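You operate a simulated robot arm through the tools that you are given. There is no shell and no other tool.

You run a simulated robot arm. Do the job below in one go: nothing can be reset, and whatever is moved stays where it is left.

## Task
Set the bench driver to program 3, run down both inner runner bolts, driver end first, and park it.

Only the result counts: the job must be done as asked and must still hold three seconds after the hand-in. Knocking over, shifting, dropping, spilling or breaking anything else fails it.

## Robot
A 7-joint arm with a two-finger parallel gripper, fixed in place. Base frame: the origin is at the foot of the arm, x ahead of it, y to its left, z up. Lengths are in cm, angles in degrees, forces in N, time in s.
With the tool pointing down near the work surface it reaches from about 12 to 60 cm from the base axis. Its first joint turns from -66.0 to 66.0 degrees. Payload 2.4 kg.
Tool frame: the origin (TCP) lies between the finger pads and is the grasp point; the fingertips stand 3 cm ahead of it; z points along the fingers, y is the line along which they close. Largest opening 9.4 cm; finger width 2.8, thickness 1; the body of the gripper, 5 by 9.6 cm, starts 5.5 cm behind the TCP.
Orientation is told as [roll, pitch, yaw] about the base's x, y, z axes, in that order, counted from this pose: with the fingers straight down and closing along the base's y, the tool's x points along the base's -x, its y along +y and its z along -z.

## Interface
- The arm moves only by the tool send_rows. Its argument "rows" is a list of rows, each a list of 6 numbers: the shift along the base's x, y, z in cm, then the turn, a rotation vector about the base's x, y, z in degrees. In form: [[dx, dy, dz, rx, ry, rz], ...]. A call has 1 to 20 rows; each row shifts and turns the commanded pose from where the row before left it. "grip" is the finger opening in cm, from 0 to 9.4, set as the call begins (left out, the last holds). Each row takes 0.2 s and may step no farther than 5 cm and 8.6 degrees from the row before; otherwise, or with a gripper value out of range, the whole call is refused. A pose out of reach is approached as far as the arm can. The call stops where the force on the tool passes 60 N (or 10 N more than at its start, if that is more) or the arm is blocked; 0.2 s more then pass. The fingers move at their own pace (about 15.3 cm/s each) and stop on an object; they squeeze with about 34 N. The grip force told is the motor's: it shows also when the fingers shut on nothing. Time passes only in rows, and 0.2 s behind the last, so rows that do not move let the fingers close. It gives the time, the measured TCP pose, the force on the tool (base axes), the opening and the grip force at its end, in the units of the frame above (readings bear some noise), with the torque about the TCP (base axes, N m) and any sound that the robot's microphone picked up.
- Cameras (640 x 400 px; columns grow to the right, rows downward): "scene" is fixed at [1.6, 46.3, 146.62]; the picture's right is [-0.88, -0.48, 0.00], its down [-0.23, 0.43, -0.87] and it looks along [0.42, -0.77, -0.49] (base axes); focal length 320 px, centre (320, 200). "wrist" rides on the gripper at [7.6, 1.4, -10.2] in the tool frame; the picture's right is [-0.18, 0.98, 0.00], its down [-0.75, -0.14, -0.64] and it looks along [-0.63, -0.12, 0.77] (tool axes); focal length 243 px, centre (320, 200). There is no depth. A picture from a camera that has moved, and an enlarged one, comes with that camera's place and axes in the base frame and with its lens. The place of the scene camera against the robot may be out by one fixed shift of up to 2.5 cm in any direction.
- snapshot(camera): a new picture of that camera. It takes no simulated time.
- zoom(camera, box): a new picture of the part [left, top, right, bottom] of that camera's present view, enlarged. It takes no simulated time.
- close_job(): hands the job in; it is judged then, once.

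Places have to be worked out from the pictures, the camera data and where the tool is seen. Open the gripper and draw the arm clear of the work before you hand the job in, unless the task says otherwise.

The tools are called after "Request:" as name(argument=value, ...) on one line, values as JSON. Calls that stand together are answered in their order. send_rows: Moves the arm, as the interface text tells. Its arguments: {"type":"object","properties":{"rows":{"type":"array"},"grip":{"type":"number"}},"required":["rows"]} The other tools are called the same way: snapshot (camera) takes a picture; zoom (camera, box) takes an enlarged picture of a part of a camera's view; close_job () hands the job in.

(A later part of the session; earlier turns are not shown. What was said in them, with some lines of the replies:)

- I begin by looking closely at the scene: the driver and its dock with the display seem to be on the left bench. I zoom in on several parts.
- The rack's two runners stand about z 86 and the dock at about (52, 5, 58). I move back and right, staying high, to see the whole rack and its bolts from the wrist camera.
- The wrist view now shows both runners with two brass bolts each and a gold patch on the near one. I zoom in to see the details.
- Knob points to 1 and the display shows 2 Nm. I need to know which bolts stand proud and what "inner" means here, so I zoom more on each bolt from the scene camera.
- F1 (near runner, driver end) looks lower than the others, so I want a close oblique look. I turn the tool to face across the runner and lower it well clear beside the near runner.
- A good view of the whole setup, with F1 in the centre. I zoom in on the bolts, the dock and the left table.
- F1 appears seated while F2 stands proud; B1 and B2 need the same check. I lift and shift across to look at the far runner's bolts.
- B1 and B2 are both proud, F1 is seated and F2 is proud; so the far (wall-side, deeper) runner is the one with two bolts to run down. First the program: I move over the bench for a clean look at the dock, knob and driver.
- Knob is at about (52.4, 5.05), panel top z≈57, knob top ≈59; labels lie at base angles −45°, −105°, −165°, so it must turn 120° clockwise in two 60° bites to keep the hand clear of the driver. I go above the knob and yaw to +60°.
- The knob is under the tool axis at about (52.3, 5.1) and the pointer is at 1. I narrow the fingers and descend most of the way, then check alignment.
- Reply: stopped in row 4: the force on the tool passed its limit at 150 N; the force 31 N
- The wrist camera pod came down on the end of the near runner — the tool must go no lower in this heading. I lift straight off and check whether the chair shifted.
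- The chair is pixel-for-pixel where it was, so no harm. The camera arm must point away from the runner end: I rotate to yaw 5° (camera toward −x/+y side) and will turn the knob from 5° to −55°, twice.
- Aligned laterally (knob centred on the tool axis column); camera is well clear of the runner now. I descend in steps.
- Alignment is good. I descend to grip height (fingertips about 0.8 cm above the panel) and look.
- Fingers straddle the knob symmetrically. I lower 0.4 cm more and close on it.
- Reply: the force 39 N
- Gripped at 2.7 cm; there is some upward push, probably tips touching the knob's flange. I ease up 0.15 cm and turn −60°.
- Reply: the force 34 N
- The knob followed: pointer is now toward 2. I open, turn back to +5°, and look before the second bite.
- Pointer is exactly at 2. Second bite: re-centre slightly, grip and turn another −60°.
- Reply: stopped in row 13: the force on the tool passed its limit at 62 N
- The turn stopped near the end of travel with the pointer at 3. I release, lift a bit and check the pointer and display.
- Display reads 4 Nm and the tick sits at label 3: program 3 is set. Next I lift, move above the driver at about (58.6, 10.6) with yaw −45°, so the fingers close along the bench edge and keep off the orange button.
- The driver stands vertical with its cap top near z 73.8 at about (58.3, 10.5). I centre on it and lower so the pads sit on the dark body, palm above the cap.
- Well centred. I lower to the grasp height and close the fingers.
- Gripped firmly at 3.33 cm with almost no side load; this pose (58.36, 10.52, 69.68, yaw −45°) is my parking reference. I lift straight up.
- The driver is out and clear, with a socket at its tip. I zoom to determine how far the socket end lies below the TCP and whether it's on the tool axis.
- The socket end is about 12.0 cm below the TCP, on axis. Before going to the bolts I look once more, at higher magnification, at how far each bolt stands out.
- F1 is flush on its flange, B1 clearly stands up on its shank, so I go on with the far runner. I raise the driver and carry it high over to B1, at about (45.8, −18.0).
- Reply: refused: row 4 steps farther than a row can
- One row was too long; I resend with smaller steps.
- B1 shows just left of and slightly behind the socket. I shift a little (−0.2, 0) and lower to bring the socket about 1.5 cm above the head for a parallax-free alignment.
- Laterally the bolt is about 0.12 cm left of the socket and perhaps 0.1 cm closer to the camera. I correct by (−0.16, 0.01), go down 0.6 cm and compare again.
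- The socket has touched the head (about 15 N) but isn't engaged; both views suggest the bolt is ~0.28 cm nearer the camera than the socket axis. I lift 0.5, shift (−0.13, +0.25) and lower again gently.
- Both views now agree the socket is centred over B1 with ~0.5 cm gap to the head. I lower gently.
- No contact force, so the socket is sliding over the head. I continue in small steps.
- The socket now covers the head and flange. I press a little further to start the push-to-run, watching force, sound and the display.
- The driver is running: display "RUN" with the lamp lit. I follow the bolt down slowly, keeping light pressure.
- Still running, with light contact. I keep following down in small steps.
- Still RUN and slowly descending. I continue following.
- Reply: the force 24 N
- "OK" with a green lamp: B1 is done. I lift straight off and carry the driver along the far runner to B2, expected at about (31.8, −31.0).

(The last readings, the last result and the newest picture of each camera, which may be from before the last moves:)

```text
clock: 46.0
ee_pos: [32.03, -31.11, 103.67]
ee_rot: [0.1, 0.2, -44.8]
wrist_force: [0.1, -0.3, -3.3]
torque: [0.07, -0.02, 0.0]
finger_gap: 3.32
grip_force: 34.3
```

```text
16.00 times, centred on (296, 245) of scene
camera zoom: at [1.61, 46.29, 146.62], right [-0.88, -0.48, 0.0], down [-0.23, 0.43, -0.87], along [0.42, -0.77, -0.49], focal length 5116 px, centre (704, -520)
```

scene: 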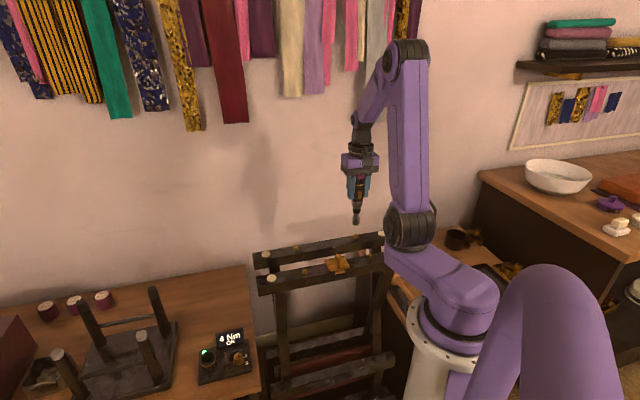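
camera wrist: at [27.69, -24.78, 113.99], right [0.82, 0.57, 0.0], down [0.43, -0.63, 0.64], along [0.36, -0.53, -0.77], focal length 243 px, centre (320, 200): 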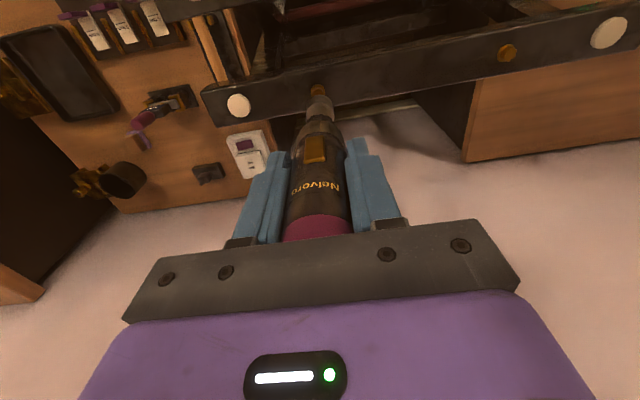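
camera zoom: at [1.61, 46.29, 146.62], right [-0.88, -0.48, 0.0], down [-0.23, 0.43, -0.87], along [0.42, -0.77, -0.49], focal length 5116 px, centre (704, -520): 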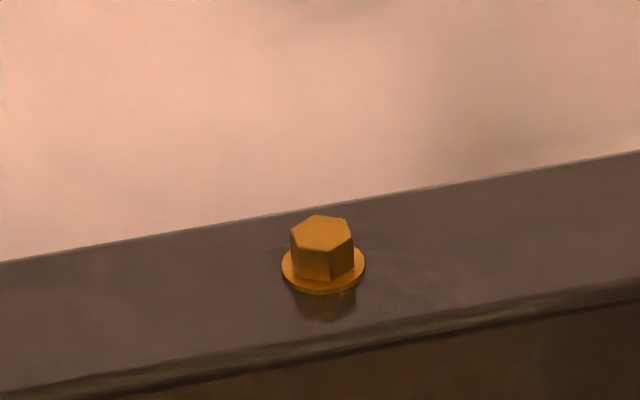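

B1 sits flush exactly like F1. B2's head shows about 0.2 cm left of the socket; I correct and lower to just above it for a check.

Request:
send_rows(rows=[[-0.2, -0.06, -1.5, 0, 0, 0], [0, 0, -1.5, 0, 0, 0], [0, 0, -0.5, 0, 0, 0], [0, 0, 0, 0, 0, 0]])

Request:
zoom(camera="wrist", box=[280, 75, 360, 125])

Request:
zoom(camera="scene", box=[343, 222, 369, 248])

```text
clock: 47.0
ee_pos: [31.77, -30.89, 100.09]
ee_rot: [0.1, 0.1, -45.0]
wrist_force: [0.8, -0.1, -3.6]
torque: [0.04, 0.01, 0.0]
finger_gap: 3.29
grip_force: 34.9
```

```text
8.00 times, centred on (320, 100) of wrist
camera zoom: at [27.47, -24.72, 110.41], right [0.82, 0.57, 0.0], down [0.43, -0.63, 0.64], along [0.36, -0.53, -0.77], focal length 1941 px, centre (320, 1000)
```

zoom: 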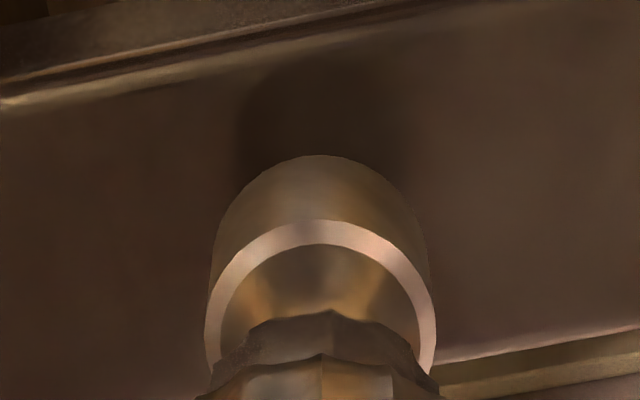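

```text
15.38 times, centred on (356, 235) of scene
camera zoom: at [1.61, 46.3, 146.62], right [-0.88, -0.48, 0.0], down [-0.23, 0.43, -0.87], along [0.42, -0.77, -0.49], focal length 4920 px, centre (-234, -338)
```

zoom: 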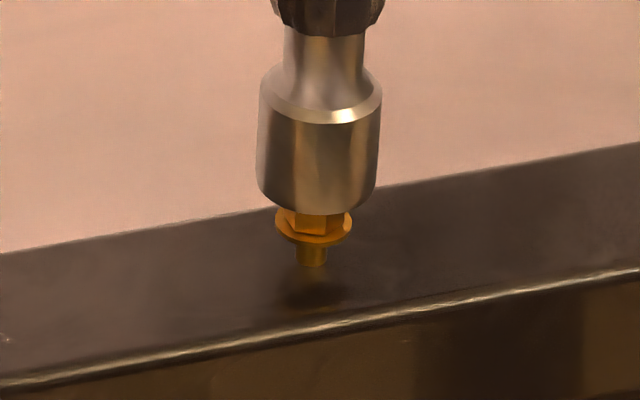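

The driver tipped a hair in the grip after the press, so the socket now sits ~0.2 cm toward the camera from B2. I shift (+0.10, −0.15) and check again.

Request:
send_rows(rows=[[0.1, -0.15, 0, 0, 0, 0], [0, 0, 0, 0, 0, 0]])

Request:
zoom(camera="wrist", box=[280, 75, 360, 125])

Request:
zoom(camera="scene", box=[343, 222, 369, 248])

```text
clock: 47.6
ee_pos: [31.85, -31.19, 100.02]
ee_rot: [0.1, 0.1, -44.9]
wrist_force: [-0.3, -0.6, -3.0]
torque: [-0.04, 0.0, -0.01]
finger_gap: 3.31
grip_force: 33.7
```

```text
8.00 times, centred on (320, 100) of wrist
camera zoom: at [27.57, -24.89, 110.4], right [0.82, 0.57, 0.0], down [0.43, -0.63, 0.64], along [0.36, -0.53, -0.77], focal length 1941 px, centre (320, 1000)
```

zoom: 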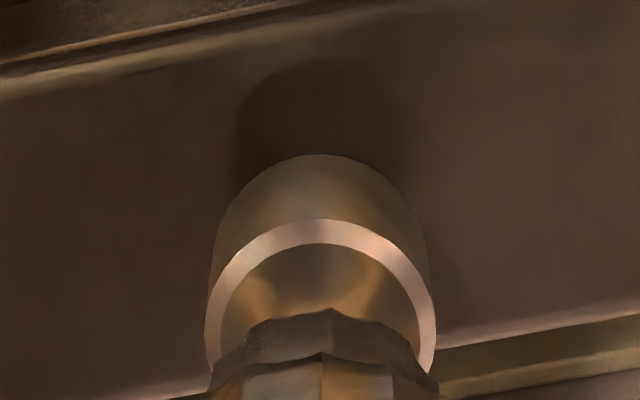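

```text
15.38 times, centred on (356, 235) of scene
camera zoom: at [1.61, 46.3, 146.62], right [-0.88, -0.48, 0.0], down [-0.23, 0.43, -0.87], along [0.42, -0.77, -0.49], focal length 4920 px, centre (-234, -338)
```

zoom: 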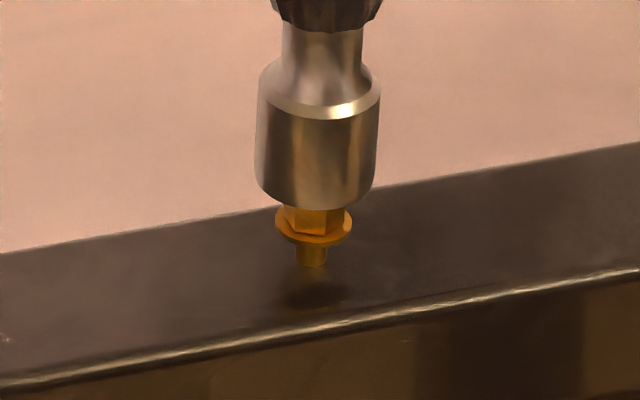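

Looks centred in the scene view. I lower gently 0.6 cm and check for contact.

Request:
send_rows(rows=[[0, 0, -0.3, 0, 0, 0], [0, 0, -0.2, 0, 0, 0], [0, 0, -0.1, 0, 0, 0], [0, 0, 0, 0, 0, 0]])

Request:
zoom(camera="scene", box=[343, 222, 369, 248])

```text
clock: 48.6
ee_pos: [31.83, -31.1, 99.47]
ee_rot: [0.2, 0.2, -44.8]
wrist_force: [0.2, 0.6, -2.7]
torque: [0.03, -0.02, 0.01]
finger_gap: 3.31
grip_force: 34.3
```

```text
15.38 times, centred on (356, 235) of scene
camera zoom: at [1.61, 46.3, 146.62], right [-0.88, -0.48, 0.0], down [-0.23, 0.43, -0.87], along [0.42, -0.77, -0.49], focal length 4920 px, centre (-234, -338)
```

zoom: 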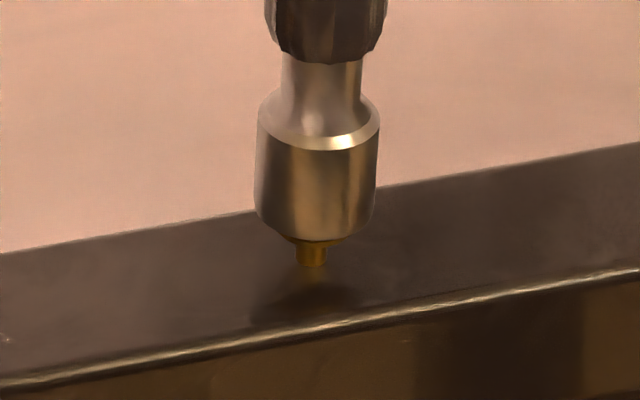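

No contact and the socket is over the head. I continue down as with B1.

Request:
send_rows(rows=[[0, 0, -0.15, 0, 0, 0], [0, 0, -0.15, 0, 0, 0], [0, 0, -0.1, 0, 0, 0], [0, 0, 0, 0, 0, 0]])

Request:
zoom(camera="scene", box=[343, 222, 369, 248])

Request:
zoom(camera="scene", box=[190, 320, 260, 390])

```text
clock: 49.6
ee_pos: [31.67, -31.04, 99.02]
ee_rot: [0.2, 0.0, -44.9]
wrist_force: [0.4, 0.1, -2.8]
torque: [0.04, -0.05, -0.02]
finger_gap: 3.3
grip_force: 34.1
```

```text
15.38 times, centred on (356, 235) of scene
camera zoom: at [1.61, 46.3, 146.62], right [-0.88, -0.48, 0.0], down [-0.23, 0.43, -0.87], along [0.42, -0.77, -0.49], focal length 4920 px, centre (-234, -338)
```

zoom: 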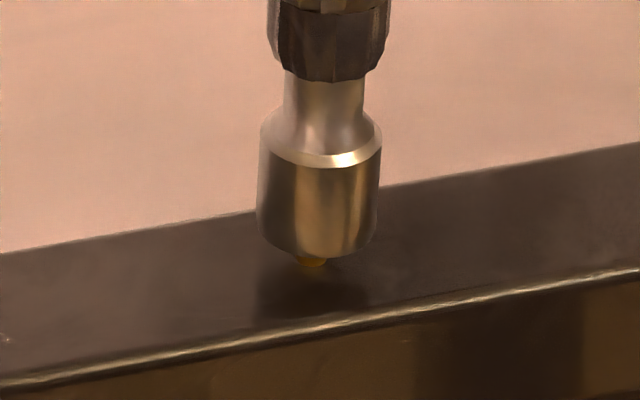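

```text
5.71 times, centred on (225, 355) of scene
camera zoom: at [1.61, 46.3, 146.62], right [-0.88, -0.48, 0.0], down [-0.23, 0.43, -0.87], along [0.42, -0.77, -0.49], focal length 1827 px, centre (863, -686)
```

zoom: 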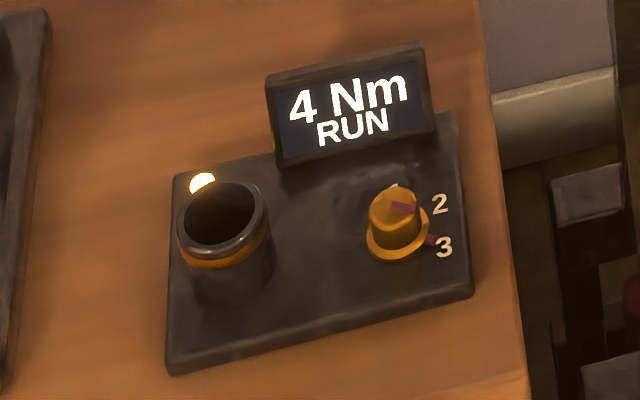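

Running on B2. I follow it down with small steps.

Request:
send_rows(rows=[[0, 0, -0.1, 0, 0, 0], [0, 0, -0.1, 0, 0, 0], [0, 0, -0.1, 0, 0, 0], [0, 0, -0.05, 0, 0, 0], [0, 0, -0.05, 0, 0, 0]])

Request:
zoom(camera="scene", box=[343, 222, 369, 248])

Request:
zoom(camera="scene", box=[190, 320, 260, 390])

```text
clock: 50.8
ee_pos: [31.85, -31.18, 98.56]
ee_rot: [0.0, 0.0, -44.9]
wrist_force: [0.2, 1.3, -0.7]
torque: [0.13, -0.07, 0.01]
finger_gap: 3.33
grip_force: 33.8
```

```text
15.38 times, centred on (356, 235) of scene
camera zoom: at [1.61, 46.3, 146.62], right [-0.88, -0.48, 0.0], down [-0.23, 0.43, -0.87], along [0.42, -0.77, -0.49], focal length 4920 px, centre (-234, -338)
```

zoom: 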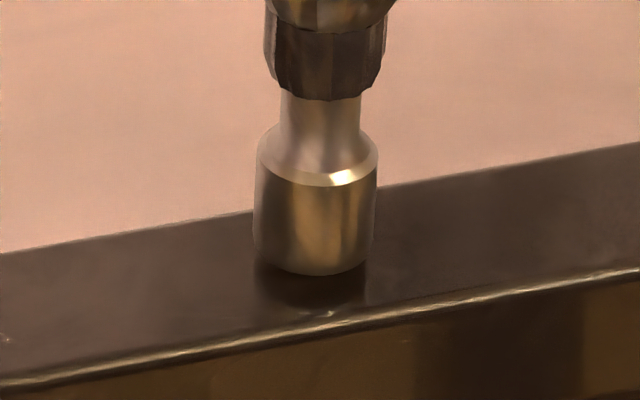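

```text
5.71 times, centred on (225, 355) of scene
camera zoom: at [1.61, 46.3, 146.62], right [-0.88, -0.48, 0.0], down [-0.23, 0.43, -0.87], along [0.42, -0.77, -0.49], focal length 1827 px, centre (863, -686)
```

zoom: 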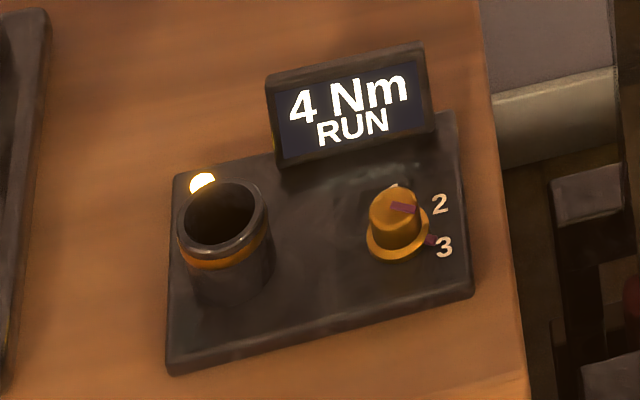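

Still RUN. I continue down.

Request:
send_rows(rows=[[0, 0, -0.1, 0, 0, 0], [0, 0, -0.1, 0, 0, 0], [0, 0, -0.05, 0, 0, 0]])

Request:
zoom(camera="scene", box=[190, 320, 260, 390])

```text
clock: 51.6
ee_pos: [31.86, -31.29, 98.37]
ee_rot: [0.0, 0.2, -44.9]
wrist_force: [-1.4, 6.0, 17.5]
torque: [0.62, 0.08, 0.08]
finger_gap: 3.31
grip_force: 34.3
```

```text
5.71 times, centred on (225, 355) of scene
camera zoom: at [1.58, 46.33, 146.61], right [-0.88, -0.48, 0.0], down [-0.23, 0.43, -0.87], along [0.42, -0.77, -0.49], focal length 1827 px, centre (863, -686)
```

zoom: 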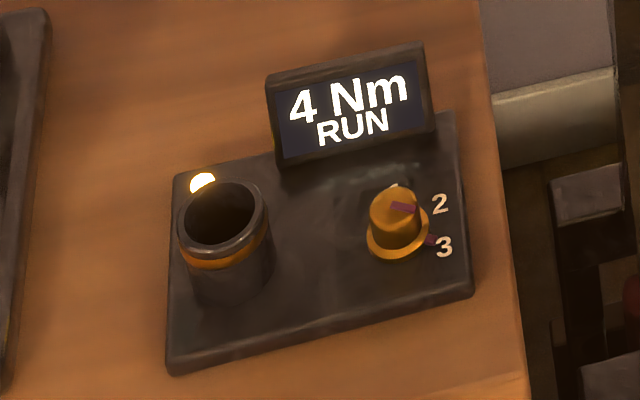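

Force is rising (about 20 N) while the display still says RUN, so I hold pressure and wait.

Request:
send_rows(rows=[[0, 0, 0, 0, 0, 0], [0, 0, 0, 0, 0, 0]])

Request:
zoom(camera="scene", box=[190, 320, 260, 390])

Request:
zoom(camera="scene", box=[343, 222, 369, 248])

```text
clock: 52.2
ee_pos: [31.88, -31.15, 98.46]
ee_rot: [0.2, 0.0, -44.9]
wrist_force: [-0.9, 4.9, 19.6]
torque: [0.65, -0.14, 0.06]
finger_gap: 3.31
grip_force: 33.9
```

```text
5.71 times, centred on (225, 355) of scene
camera zoom: at [1.58, 46.33, 146.61], right [-0.88, -0.48, 0.0], down [-0.23, 0.43, -0.87], along [0.42, -0.77, -0.49], focal length 1827 px, centre (863, -686)
```

zoom: 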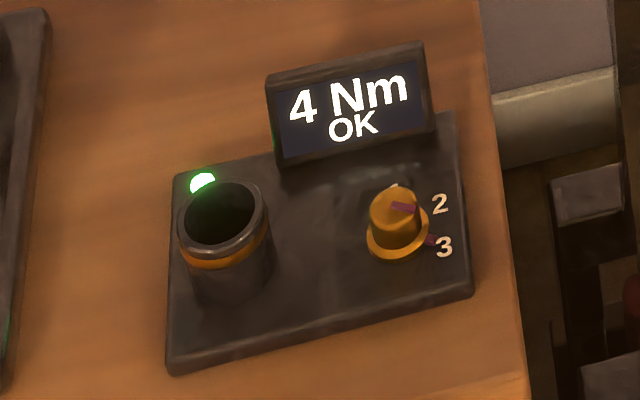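

```text
15.38 times, centred on (356, 235) of scene
camera zoom: at [1.58, 46.33, 146.61], right [-0.88, -0.48, 0.0], down [-0.23, 0.43, -0.87], along [0.42, -0.77, -0.49], focal length 4920 px, centre (-234, -338)
```

zoom: 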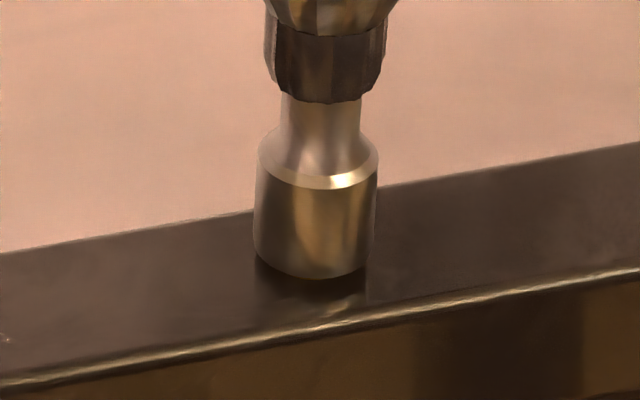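

OK and green: B2 is done too. I lift off and carry the driver back the same high way toward the dock.

Request:
send_rows(rows=[[0, 0, 0.4, 0, 0, 0], [0, 0, 1, 0, 0, 0], [0, 0, 1.6, 0, 0, 0], [0, 0, 2.6, 0, 0, 0], [3.3, 3.3, 0, 0, 0, 0], [3.3, 3.3, 0, 0, 0, 0], [3.3, 3.3, 0, 0, 0, 0], [3.3, 3.3, 0, 0, 0, 0], [1.75, 4.05, 0, 0, 0, 0], [1.75, 4.05, 0, 0, 0, 0], [1.75, 4.05, 0, 0, 0, 0], [1.75, 4.05, 0, 0, 0, 0], [1.75, 4.05, 0, 0, 0, 0], [1.75, 4.05, 0, 0, 0, 0], [1.4, 2, -4, 0, 0, 0], [1.4, 2, -4, 0, 0, 0], [0, 0, -4, 0, 0, 0], [0, 0, 0, 0, 0, 0]])

Request:
snapshot(camera="wrist")

Request:
zoom(camera="scene", box=[245, 220, 405, 310])

Request:
zoom(camera="scene", box=[160, 250, 270, 390])

```text
clock: 56.0
ee_pos: [58.2, 10.19, 91.66]
ee_rot: [0.2, 0.1, -44.9]
wrist_force: [0.6, 0.5, -3.6]
torque: [0.02, 0.03, 0.01]
finger_gap: 3.31
grip_force: 33.9
```

```text
taken
camera wrist: at [53.89, 16.45, 101.95], right [0.82, 0.57, 0.0], down [0.43, -0.63, 0.64], along [0.36, -0.53, -0.77], focal length 243 px, centre (320, 200)
```

wrist: 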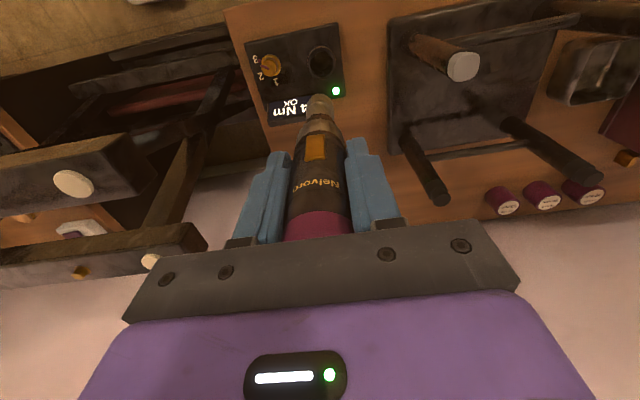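

```text
4.00 times, centred on (325, 265) of scene
camera zoom: at [1.61, 46.3, 146.62], right [-0.88, -0.48, 0.0], down [-0.23, 0.43, -0.87], along [0.42, -0.77, -0.49], focal length 1279 px, centre (300, -60)
```

zoom: 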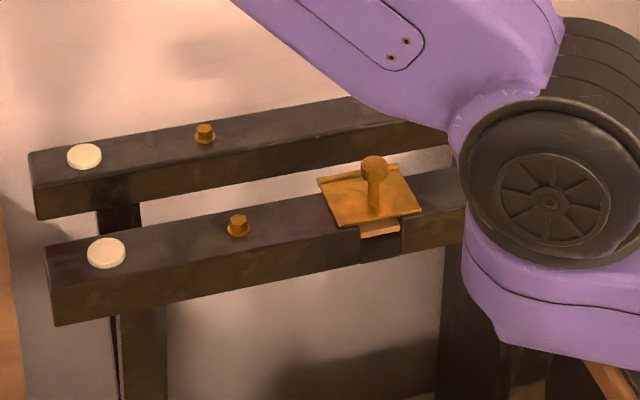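

```text
2.86 times, centred on (215, 320) of scene
camera zoom: at [1.61, 46.3, 146.62], right [-0.88, -0.48, 0.0], down [-0.23, 0.43, -0.87], along [0.42, -0.77, -0.49], focal length 914 px, centre (620, -143)
```

zoom: 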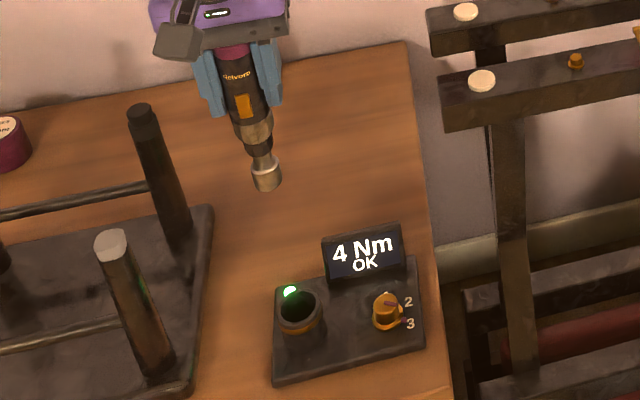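

The chair and all else look unchanged. I line up with the recorded parking spot (+0.15, +0.35) and lower until the socket is a few cm above the holster.

Request:
send_rows(rows=[[0.15, 0.35, -3, 0, 0, 0], [0, 0, -4, 0, 0, 0], [0, 0, -4, 0, 0, 0], [0, 0, -3.5, 0, 0, 0], [0, 0, 0, 0, 0, 0]])

Request:
zoom(camera="wrist", box=[260, 60, 380, 135])

Request:
zoom(camera="scene", box=[180, 310, 230, 385])

```text
clock: 57.2
ee_pos: [58.46, 10.61, 77.47]
ee_rot: [0.2, 0.1, -45.0]
wrist_force: [-0.4, -0.4, -3.0]
torque: [-0.04, 0.04, 0.02]
finger_gap: 3.29
grip_force: 33.9
```

```text
5.33 times, centred on (320, 98) of wrist
camera zoom: at [54.18, 16.91, 87.86], right [0.82, 0.57, 0.0], down [0.43, -0.63, 0.64], along [0.36, -0.53, -0.77], focal length 1294 px, centre (320, 747)
```

zoom: 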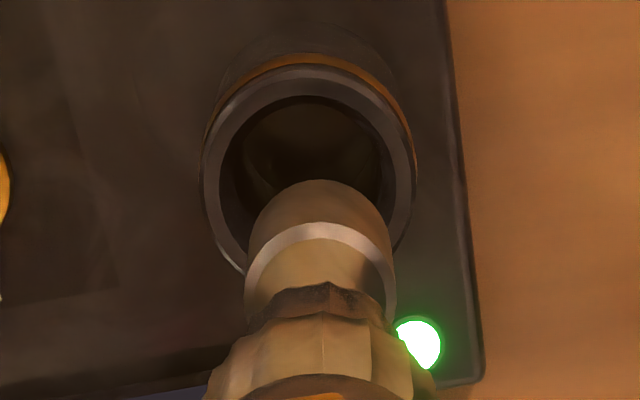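

```text
5.33 times, centred on (205, 348) of scene
camera zoom: at [1.61, 46.3, 146.62], right [-0.88, -0.48, 0.0], down [-0.23, 0.43, -0.87], along [0.42, -0.77, -0.49], focal length 1705 px, centre (933, -587)
```

zoom: 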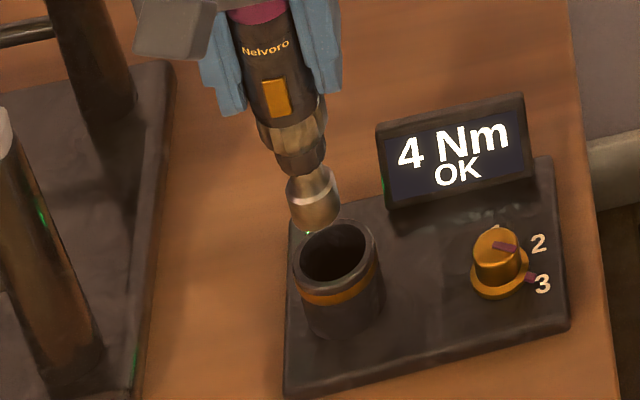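

The holster is ~0.15 cm left of the socket axis; I nudge (−0.1, −0.09) to the recorded position and lower to the rim.

Request:
send_rows(rows=[[-0.1, -0.09, -1.5, 0, 0, 0], [0, 0, -1.5, 0, 0, 0], [0, 0, -1, 0, 0, 0], [0, 0, 0, 0, 0, 0]])

Request:
zoom(camera="wrist", box=[260, 60, 380, 135])

Request:
zoom(camera="scene", box=[180, 310, 230, 385])

```text
clock: 58.2
ee_pos: [58.43, 10.58, 73.39]
ee_rot: [0.2, 0.1, -44.9]
wrist_force: [-0.3, 1.3, -3.0]
torque: [-0.03, 0.0, 0.01]
finger_gap: 3.33
grip_force: 34.3
```

```text
5.33 times, centred on (320, 98) of wrist
camera zoom: at [54.13, 16.85, 83.81], right [0.82, 0.57, 0.0], down [0.43, -0.63, 0.64], along [0.36, -0.53, -0.77], focal length 1294 px, centre (320, 747)
```

zoom: 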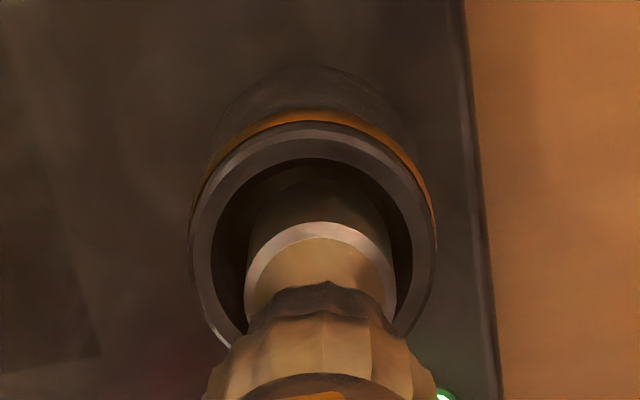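

```text
5.33 times, centred on (205, 348) of scene
camera zoom: at [1.61, 46.3, 146.62], right [-0.88, -0.48, 0.0], down [-0.23, 0.43, -0.87], along [0.42, -0.77, -0.49], focal length 1705 px, centre (933, -587)
```

zoom: 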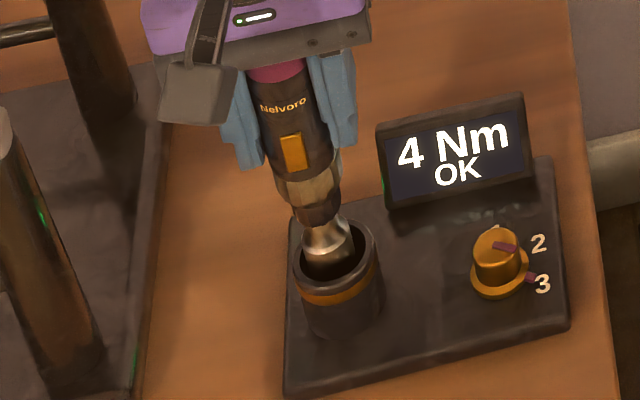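

The socket is inside the holster mouth. I nudge slightly and lower to the original seat height.

Request:
send_rows(rows=[[-0.07, -0.06, -1.2, 0, 0, 0], [0, 0, -1.2, 0, 0, 0], [0, 0, -0.7, 0, 0, 0], [0, 0, -0.3, 0, 0, 0], [0, 0, 0, 0, 0, 0]])

Request:
zoom(camera="scene", box=[180, 310, 230, 385])

```text
clock: 59.4
ee_pos: [58.34, 10.6, 70.17]
ee_rot: [0.1, 0.1, -44.9]
wrist_force: [-0.3, -0.4, -3.9]
torque: [-0.07, 0.02, 0.02]
finger_gap: 3.31
grip_force: 34.2
```

```text
5.33 times, centred on (205, 348) of scene
camera zoom: at [1.61, 46.3, 146.62], right [-0.88, -0.48, 0.0], down [-0.23, 0.43, -0.87], along [0.42, -0.77, -0.49], focal length 1705 px, centre (933, -587)
```

zoom: 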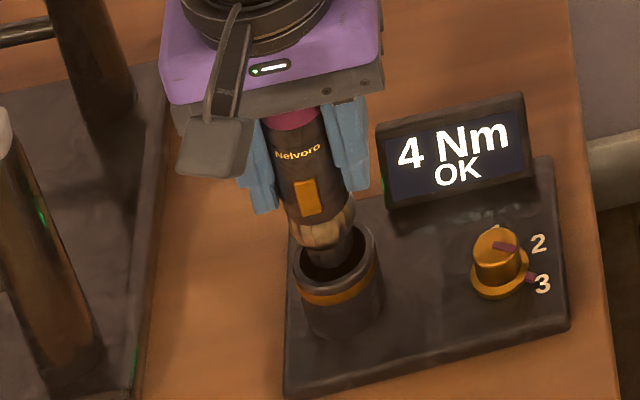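

Nearly down with no side force. I lower the last few millimetres until the weight is taken up.

Request:
send_rows(rows=[[0, 0, -0.2, 0, 0, 0], [0, 0, -0.2, 0, 0, 0], [0, 0, 0, 0, 0, 0]])

Request:
zoom(camera="scene", box=[180, 310, 230, 385])

```text
clock: 60.2
ee_pos: [58.37, 10.57, 69.77]
ee_rot: [0.2, 0.1, -44.9]
wrist_force: [-2.5, -0.9, 7.3]
torque: [-0.29, 0.33, -0.07]
finger_gap: 3.31
grip_force: 34.8
```

```text
5.33 times, centred on (205, 348) of scene
camera zoom: at [1.58, 46.3, 146.62], right [-0.88, -0.48, 0.0], down [-0.23, 0.43, -0.87], along [0.42, -0.77, -0.49], focal length 1705 px, centre (933, -587)
```

zoom: 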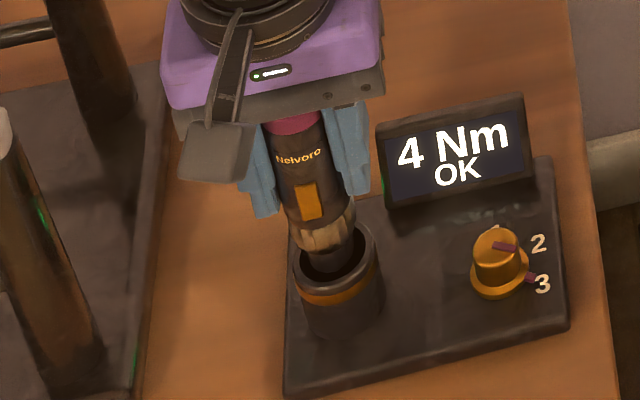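

Weight is taken at the original height. I open the fingers and check that the driver stays.

Request:
send_rows(rows=[[0, 0, 0, 0, 0, 0], [0, 0, 0, 0, 0, 0], [0, 0, 0, 0, 0, 0]], grip=6)

Request:
snapshot(camera="wrist")

Request:
zoom(camera="scene", box=[180, 310, 230, 385])

```text
clock: 61.0
ee_pos: [58.4, 10.52, 69.69]
ee_rot: [0.1, 0.1, -45.0]
wrist_force: [-0.1, -0.5, -1.4]
torque: [-0.01, 0.03, 0.0]
finger_gap: 6.01
grip_force: 0.1
```

```text
taken
camera wrist: at [54.05, 16.8, 80.05], right [0.82, 0.57, 0.0], down [0.43, -0.63, 0.64], along [0.36, -0.53, -0.77], focal length 243 px, centre (320, 200)
```

wrist: 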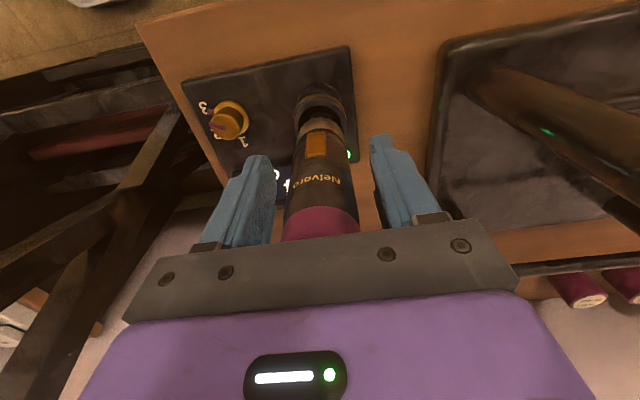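

```text
5.33 times, centred on (205, 348) of scene
camera zoom: at [1.6, 46.3, 146.62], right [-0.88, -0.48, 0.0], down [-0.23, 0.43, -0.87], along [0.42, -0.77, -0.49], focal length 1705 px, centre (933, -587)
```

zoom: 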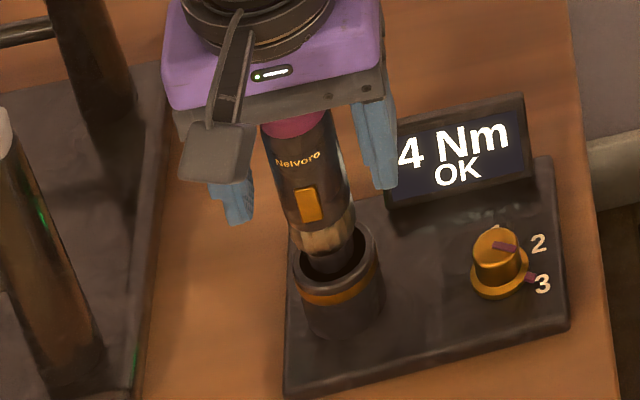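

The driver stands on its own in the holster. I raise straight up, then draw the arm back and high.

Request:
send_rows(rows=[[0, 0, 2, 0, 0, 0], [0, 0, 3, 0, 0, 0], [0, 0, 4, 0, 0, 0], [0, 0, 4, 0, 0, 0], [0, 0, 4, 0, 0, 0], [-0.5, -0.3, 4, 0, 0, 0], [-2, -1, 4, 0, 0, 0], [-2, -1.5, 4, 0, 0, 0], [-3, -2, 3, 0, 0, 0], [-3, -2, 3, 0, 0, 0], [-3, -2, 2, 0, 0, 0], [0, 0, 0, 0, 0, 0]])

Request:
snapshot(camera="scene")

Request:
zoom(camera="scene", box=[160, 280, 280, 400])

Request:
zoom(camera="scene", box=[245, 220, 405, 310])

```text
clock: 63.6
ee_pos: [44.74, 1.84, 106.59]
ee_rot: [0.0, 0.1, -44.9]
wrist_force: [0.0, -0.5, -0.3]
torque: [-0.01, -0.02, 0.0]
finger_gap: 5.98
grip_force: 0.2
```

```text
taken
```

scene: 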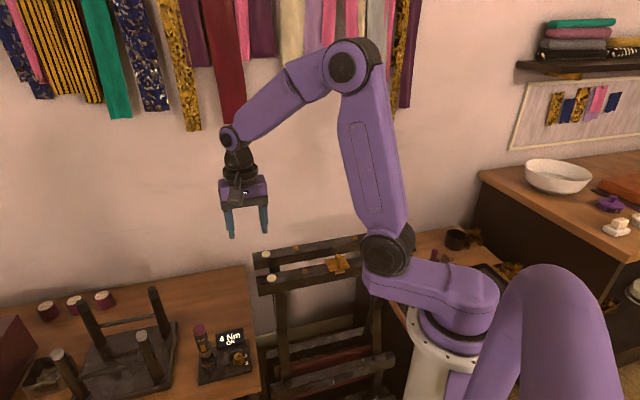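

```text
3.33 times, centred on (220, 340) of scene
camera zoom: at [1.6, 46.3, 146.62], right [-0.88, -0.48, 0.0], down [-0.23, 0.43, -0.87], along [0.42, -0.77, -0.49], focal length 1066 px, centre (653, -267)
```

zoom: 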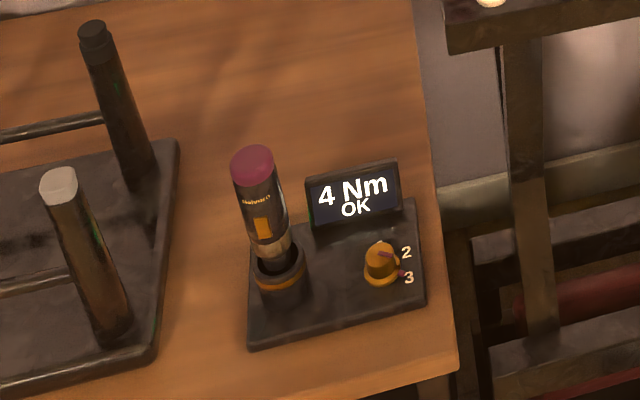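

```text
4.00 times, centred on (325, 265) of scene
camera zoom: at [1.6, 46.3, 146.62], right [-0.88, -0.48, 0.0], down [-0.23, 0.43, -0.87], along [0.42, -0.77, -0.49], focal length 1279 px, centre (300, -60)
```

zoom: 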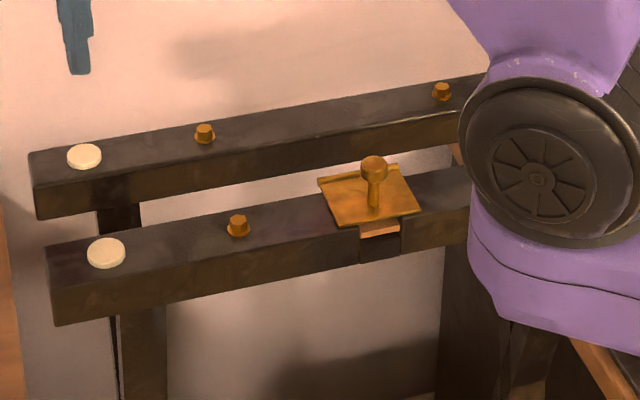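

Driver is parked, program 3 shown, both far-runner bolts flush, everything else in place. I open the gripper fully and give it a moment before handing in.

Request:
send_rows(rows=[[-2, 0, 3, 0, 0, 0], [0, 0, 0, 0, 0, 0], [0, 0, 0, 0, 0, 0], [0, 0, 0, 0, 0, 0]], grip=9.4)

Request:
zoom(camera="scene", box=[343, 232, 369, 258])

```text
clock: 64.6
ee_pos: [42.87, 1.8, 109.49]
ee_rot: [0.1, 0.1, -44.9]
wrist_force: [-0.2, -0.4, -1.1]
torque: [0.0, 0.01, 0.05]
finger_gap: 9.4
grip_force: 0.0
```

```text
15.38 times, centred on (356, 245) of scene
camera zoom: at [1.6, 46.3, 146.62], right [-0.88, -0.48, 0.0], down [-0.23, 0.43, -0.87], along [0.42, -0.77, -0.49], focal length 4920 px, centre (-234, -492)
```

zoom: 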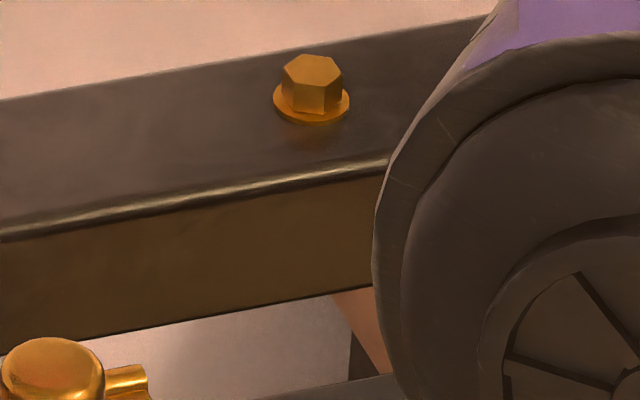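

B2 is flush too, the driver stands in its dock and the arm is clear with the gripper open. I hand in the job.

Request:
close_job()

```text
The job is handed in.
```

I set the driver to program 3, ran down both bolts on the far, wall-side runner (driver end first), and parked the driver back in its dock. One uncertainty: I had to decide which runner "inner" meant.

- **Program:** the knob is at label 3. The display changed from 2 Nm to 4 Nm when I set it.
- **Bolts:** each bolt finished with "OK" and a green lamp on the dock. Both now sit flush on the runner.
- **Which runner:** the task did not say which side is inner. I chose the far runner because it was the only one with two bolts still standing up. On the near runner, the driver-end bolt was already flush and the other stood proud. I touched neither. If "inner" meant the runner nearest the arm, the wrong pair was run down.
- **Contact with the chair:** early on, the wrist camera came down on the driver end of the near runner, at about 150 N. I lifted off and compared zoomed pictures from before and after; nothing had moved.

At hand-in the gripper was open and the arm was clear of the work.
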